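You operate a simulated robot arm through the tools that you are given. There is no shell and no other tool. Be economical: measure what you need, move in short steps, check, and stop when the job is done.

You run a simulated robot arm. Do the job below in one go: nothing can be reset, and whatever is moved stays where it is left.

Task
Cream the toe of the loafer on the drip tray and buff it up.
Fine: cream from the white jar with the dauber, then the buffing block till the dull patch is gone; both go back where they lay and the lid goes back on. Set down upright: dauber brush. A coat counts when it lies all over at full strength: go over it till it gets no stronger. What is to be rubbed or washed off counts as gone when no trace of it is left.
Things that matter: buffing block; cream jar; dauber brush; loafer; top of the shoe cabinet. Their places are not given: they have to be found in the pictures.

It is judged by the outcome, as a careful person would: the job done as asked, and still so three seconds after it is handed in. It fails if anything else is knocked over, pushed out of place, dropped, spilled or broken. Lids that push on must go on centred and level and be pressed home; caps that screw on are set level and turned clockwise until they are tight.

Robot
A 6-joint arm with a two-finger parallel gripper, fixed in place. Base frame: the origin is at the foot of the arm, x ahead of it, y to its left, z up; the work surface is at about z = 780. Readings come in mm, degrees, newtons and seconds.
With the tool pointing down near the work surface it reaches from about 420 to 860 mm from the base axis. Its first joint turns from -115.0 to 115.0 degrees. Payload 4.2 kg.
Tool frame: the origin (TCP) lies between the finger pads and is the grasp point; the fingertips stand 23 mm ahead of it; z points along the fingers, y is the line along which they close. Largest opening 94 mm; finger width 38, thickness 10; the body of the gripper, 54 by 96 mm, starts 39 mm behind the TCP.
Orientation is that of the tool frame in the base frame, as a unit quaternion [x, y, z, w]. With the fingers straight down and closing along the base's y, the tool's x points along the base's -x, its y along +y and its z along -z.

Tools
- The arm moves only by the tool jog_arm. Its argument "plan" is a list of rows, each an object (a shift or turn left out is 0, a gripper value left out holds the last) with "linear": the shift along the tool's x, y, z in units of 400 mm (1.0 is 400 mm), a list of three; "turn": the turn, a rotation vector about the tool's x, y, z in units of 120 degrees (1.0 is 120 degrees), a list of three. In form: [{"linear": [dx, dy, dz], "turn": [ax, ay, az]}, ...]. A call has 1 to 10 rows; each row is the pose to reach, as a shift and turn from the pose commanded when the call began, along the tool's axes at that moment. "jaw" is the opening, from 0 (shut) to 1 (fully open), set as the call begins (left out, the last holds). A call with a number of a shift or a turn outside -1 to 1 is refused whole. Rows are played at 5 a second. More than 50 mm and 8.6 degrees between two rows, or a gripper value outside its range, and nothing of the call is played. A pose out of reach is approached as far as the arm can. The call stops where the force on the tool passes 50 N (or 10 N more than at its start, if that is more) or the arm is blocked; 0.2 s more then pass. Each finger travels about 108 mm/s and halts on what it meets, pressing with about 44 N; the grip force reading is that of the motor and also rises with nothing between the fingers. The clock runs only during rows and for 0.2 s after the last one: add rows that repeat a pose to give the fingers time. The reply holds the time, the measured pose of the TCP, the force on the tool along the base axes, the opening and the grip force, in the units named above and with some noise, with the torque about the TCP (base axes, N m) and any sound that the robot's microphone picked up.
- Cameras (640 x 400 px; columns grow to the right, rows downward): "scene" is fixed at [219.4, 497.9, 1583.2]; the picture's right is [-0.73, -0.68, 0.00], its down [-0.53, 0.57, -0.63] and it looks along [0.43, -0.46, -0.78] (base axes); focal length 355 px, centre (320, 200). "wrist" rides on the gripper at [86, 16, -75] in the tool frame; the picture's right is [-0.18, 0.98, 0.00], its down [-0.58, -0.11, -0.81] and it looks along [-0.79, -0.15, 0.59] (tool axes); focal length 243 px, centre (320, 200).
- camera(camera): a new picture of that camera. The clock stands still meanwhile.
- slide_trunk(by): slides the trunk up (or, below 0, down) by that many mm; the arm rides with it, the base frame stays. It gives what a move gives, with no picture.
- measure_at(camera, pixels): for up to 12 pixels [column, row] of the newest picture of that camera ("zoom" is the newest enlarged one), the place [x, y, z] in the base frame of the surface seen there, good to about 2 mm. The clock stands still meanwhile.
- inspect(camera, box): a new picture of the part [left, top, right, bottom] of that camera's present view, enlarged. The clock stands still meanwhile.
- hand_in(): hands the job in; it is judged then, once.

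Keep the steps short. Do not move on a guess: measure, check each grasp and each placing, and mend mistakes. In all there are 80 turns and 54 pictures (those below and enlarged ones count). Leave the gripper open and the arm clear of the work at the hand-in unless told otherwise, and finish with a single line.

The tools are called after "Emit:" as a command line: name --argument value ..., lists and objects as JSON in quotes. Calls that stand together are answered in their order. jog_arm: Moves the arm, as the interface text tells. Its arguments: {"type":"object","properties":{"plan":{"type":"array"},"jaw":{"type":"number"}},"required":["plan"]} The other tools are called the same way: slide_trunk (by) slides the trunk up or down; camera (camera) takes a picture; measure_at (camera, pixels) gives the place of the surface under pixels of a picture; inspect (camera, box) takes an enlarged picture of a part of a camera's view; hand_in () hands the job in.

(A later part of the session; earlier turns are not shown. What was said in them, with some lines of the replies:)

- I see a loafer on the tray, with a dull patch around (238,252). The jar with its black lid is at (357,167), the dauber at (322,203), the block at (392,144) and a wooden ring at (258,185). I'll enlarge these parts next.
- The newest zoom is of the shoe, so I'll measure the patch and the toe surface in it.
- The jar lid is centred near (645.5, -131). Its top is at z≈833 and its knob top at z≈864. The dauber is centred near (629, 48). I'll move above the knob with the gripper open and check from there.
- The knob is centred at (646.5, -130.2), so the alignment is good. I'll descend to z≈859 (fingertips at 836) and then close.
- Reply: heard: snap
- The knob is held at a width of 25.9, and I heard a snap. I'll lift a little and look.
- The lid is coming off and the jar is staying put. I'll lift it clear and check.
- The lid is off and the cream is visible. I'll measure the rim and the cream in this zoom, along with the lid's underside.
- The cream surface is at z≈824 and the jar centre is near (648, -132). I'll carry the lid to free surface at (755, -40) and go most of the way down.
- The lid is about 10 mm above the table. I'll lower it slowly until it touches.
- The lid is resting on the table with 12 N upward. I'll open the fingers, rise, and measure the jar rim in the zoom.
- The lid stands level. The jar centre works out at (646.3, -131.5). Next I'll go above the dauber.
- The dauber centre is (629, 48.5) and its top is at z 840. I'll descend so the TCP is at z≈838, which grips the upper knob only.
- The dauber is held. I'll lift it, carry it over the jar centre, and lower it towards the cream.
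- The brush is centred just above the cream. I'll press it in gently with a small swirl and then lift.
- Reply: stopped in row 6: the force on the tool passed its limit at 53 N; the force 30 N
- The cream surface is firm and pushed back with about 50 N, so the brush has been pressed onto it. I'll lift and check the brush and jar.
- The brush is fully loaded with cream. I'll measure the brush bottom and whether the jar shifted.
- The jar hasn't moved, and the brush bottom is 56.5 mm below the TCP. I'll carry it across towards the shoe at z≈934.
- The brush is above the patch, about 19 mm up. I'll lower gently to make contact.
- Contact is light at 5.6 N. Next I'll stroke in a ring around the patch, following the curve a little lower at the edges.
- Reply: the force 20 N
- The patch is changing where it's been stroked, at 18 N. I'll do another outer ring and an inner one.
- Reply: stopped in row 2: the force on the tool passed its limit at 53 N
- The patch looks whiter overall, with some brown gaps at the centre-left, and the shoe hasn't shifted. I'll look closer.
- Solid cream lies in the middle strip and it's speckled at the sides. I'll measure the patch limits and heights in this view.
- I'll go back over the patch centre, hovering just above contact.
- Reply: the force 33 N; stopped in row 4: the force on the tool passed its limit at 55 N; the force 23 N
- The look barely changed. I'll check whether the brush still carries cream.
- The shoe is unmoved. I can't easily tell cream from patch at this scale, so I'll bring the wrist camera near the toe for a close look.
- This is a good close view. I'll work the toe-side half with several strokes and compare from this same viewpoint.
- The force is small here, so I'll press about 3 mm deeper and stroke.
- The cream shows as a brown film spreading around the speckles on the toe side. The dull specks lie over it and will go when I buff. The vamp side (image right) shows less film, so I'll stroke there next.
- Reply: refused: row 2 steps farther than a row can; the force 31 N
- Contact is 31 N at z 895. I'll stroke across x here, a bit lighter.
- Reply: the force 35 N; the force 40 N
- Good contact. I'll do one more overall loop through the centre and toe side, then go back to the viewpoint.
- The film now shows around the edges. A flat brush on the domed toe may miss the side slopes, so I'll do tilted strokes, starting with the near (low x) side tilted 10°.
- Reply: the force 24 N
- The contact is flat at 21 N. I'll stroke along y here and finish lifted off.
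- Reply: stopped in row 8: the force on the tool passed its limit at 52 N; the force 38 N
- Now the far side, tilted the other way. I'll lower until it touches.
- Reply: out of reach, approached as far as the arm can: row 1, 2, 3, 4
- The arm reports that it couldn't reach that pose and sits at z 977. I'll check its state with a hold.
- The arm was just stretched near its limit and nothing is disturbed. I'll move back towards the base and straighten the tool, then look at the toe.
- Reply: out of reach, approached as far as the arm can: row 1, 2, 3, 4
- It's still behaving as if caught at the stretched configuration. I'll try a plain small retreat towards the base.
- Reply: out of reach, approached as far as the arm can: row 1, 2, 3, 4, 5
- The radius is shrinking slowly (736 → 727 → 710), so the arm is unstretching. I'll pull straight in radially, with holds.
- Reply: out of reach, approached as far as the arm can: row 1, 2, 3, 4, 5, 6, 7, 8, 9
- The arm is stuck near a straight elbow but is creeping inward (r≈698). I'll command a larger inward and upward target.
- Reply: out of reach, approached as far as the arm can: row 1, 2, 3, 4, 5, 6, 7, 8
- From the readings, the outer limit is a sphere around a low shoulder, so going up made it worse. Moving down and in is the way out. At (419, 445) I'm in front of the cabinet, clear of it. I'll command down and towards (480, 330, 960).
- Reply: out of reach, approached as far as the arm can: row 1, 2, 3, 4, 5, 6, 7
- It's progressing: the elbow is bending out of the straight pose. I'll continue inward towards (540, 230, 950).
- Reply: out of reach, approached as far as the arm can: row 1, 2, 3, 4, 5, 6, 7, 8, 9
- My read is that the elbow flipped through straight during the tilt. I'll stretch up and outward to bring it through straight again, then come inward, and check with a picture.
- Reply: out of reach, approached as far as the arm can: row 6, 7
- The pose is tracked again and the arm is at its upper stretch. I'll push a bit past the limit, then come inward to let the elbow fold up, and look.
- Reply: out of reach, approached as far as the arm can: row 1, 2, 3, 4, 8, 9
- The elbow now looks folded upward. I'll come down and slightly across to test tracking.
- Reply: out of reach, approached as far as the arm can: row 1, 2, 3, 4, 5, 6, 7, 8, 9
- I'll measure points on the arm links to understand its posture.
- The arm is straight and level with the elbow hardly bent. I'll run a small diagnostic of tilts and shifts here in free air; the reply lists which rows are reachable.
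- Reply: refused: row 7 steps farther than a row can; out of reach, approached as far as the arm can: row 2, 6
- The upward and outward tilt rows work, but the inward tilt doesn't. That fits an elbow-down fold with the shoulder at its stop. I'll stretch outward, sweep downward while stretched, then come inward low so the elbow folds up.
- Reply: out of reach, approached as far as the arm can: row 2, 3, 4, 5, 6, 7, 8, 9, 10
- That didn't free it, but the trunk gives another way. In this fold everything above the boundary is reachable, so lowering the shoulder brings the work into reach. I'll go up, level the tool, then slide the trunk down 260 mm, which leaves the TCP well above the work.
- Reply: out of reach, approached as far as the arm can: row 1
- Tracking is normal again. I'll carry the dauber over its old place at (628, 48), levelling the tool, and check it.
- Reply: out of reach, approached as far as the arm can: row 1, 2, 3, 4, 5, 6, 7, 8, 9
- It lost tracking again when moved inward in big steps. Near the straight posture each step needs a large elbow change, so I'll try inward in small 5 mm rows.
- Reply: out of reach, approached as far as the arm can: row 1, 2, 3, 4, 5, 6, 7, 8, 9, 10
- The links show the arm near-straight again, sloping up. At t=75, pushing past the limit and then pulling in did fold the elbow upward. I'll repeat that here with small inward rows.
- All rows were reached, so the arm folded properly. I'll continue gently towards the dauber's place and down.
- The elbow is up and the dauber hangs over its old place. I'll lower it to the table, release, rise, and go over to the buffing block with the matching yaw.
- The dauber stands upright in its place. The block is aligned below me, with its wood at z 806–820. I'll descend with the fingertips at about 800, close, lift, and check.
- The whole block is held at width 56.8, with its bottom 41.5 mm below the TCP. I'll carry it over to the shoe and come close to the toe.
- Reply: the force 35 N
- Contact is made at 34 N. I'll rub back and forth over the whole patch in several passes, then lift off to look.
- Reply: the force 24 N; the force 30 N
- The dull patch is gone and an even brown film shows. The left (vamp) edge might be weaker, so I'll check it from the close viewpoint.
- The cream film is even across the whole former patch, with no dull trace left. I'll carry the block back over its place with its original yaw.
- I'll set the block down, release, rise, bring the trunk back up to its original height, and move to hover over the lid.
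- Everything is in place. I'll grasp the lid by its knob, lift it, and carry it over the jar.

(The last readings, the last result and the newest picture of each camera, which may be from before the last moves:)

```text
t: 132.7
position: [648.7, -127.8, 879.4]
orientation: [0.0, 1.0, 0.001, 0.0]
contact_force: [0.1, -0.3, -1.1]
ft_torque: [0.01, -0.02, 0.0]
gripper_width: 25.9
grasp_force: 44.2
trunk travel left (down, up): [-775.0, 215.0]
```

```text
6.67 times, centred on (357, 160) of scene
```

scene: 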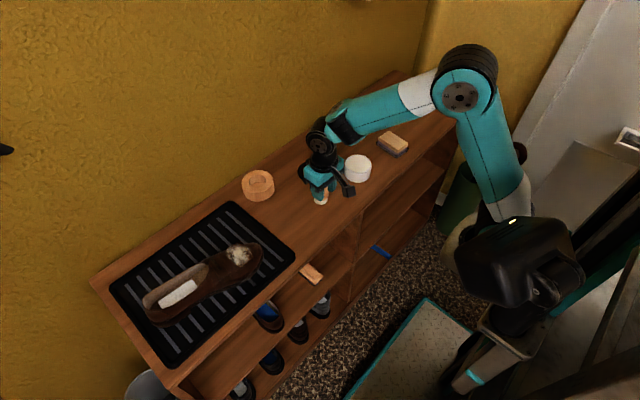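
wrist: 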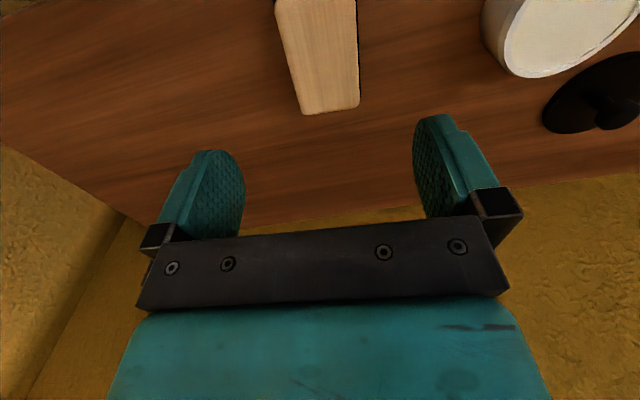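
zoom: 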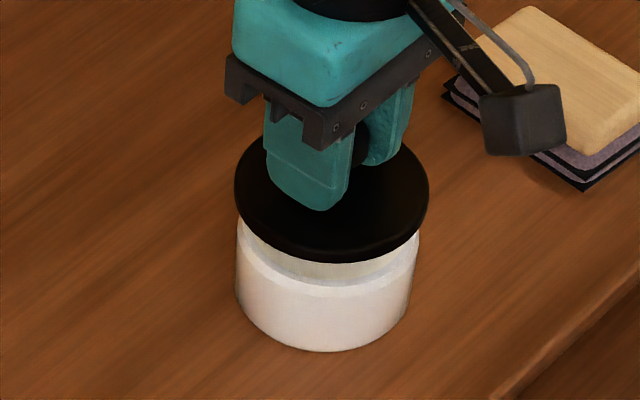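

I'll measure the lid edge against the jar.

Emit:
measure_at --camera "zoom" --pixels '[[239, 190], [425, 190], [325, 257], [250, 220], [410, 222], [245, 165], [418, 165], [241, 260], [415, 262], [330, 345], [280, 245], [385, 245]]'

```text
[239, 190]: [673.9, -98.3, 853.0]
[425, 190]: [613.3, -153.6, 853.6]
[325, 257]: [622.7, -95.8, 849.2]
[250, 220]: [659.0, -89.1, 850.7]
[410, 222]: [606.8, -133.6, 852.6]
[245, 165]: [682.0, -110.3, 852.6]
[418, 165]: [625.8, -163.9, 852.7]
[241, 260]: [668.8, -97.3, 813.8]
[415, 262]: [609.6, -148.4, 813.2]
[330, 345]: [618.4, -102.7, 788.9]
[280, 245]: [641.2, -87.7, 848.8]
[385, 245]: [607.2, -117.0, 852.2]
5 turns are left
```

The lid centre is about 3 mm too far in +y compared with the jar centre (646.3, -131.3). I'll correct that, lower, and press it home.

Emit:
jog_arm --plan '[{"linear": [0, -0.0078, 0]}, {"linear": [0, -0.0078, 0.02]}, {"linear": [0, -0.0078, 0.035]}, {"linear": [0, -0.0078, 0.043]}, {"linear": [0, -0.0078, 0.048]}, {"linear": [0, -0.0078, 0.053]}, {"linear": [0, -0.0078, 0.058]}, {"linear": [0, -0.0078, 0.063]}, {"linear": [0, -0.0078, 0.068]}, {"linear": [0, -0.0078, 0.073]}]'

Emit:
inspect --camera "scene" --box '[325, 140, 389, 190]'

```text
t: 134.4
position: [647.7, -130.7, 857.9]
orientation: [-0.001, 1.0, 0.0, 0.003]
contact_force: [-11.0, -3.5, 33.0]
ft_torque: [-0.07, 0.41, 0.07]
gripper_width: 26.1
grasp_force: 43.8
trunk travel left (down, up): [-775.0, 215.0]
stopped in row 8: the force on the tool passed its limit at 53 N (the readings are from after the stop); the commanded pose is now the measured one
```

```text
8.00 times, centred on (357, 165) of scene
4 turns are left
```

zoom: 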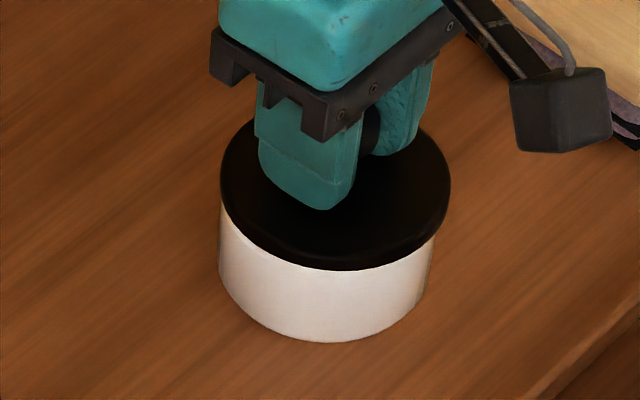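

The lid is seated level. I'll press once more to be sure, then ease off, release, rise clear, and look.

Emit:
jog_arm --plan '[{"linear": [0, 0, 0.004]}, {"linear": [0, 0, 0.008]}, {"linear": [0, 0, 0.012]}]'

Emit:
jog_arm --plan '[{"linear": [0, 0, 0]}, {"linear": [0, 0, 0]}, {"linear": [0, 0, 0]}, {"linear": [0, 0, 0]}, {"linear": [0, 0, -0.06]}, {"linear": [0, 0, -0.14]}, {"linear": [0, 0, -0.24]}, {"linear": [0.08, 0, -0.3]}, {"linear": [0.08, 0, -0.3]}]' --jaw 1

Emit:
inspect --camera "scene" --box '[325, 140, 389, 190]'

Emit:
measure_at --camera "zoom" --pixels '[[225, 180], [440, 180], [335, 255], [250, 130], [410, 130], [340, 110], [312, 115], [370, 115], [335, 335], [260, 230], [410, 230]]'

```text
t: 134.8
position: [649.7, -129.7, 858.9]
orientation: [-0.001, 1.0, -0.002, 0.003]
contact_force: [-9.2, -6.7, 30.4]
ft_torque: [-0.03, 0.31, -0.01]
gripper_width: 25.8
grasp_force: 43.9
trunk travel left (down, up): [-775.0, 215.0]
stopped in row 1: the force on the tool passed its limit at 53 N (the readings are from after the stop); the commanded pose is now the measured one
```

```text
t: 136.8
position: [615.3, -129.8, 976.1]
orientation: [-0.001, 1.0, 0.001, 0.002]
contact_force: [-0.2, 1.0, 0.7]
ft_torque: [0.01, 0.04, 0.02]
gripper_width: 93.9
grasp_force: 0.0
trunk travel left (down, up): [-775.0, 215.0]
heard: snap
```

```text
8.00 times, centred on (357, 165) of scene
```

zoom: 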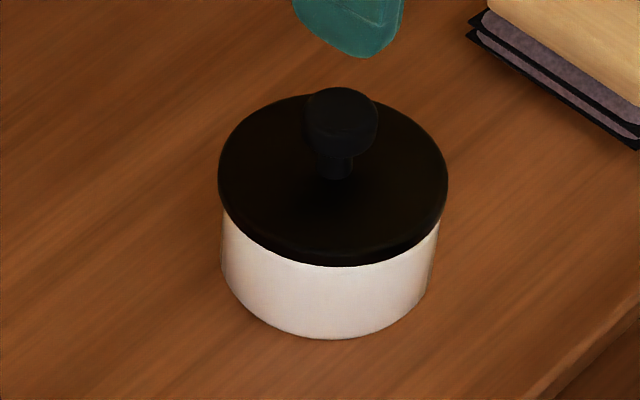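

```text
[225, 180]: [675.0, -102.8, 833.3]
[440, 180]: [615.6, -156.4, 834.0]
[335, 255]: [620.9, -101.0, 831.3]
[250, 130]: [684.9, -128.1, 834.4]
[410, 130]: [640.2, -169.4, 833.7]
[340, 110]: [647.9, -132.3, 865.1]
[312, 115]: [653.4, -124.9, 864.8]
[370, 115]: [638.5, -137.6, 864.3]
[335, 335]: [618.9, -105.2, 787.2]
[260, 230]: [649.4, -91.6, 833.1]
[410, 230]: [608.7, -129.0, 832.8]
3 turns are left
```

The lid sits centred and level at its original height (z 832–834), and it snapped home. The dauber, block and jar are in place, the gripper is open and the arm is clear. I'll hand in.

Emit:
hand_in

```text
The job is handed in.
```

The loafer's toe is creamed and buffed with no dull patch left to see, the dauber (upright) and buffing block are back where they lay, and the lid is back on the jar, centred, level and pressed home.
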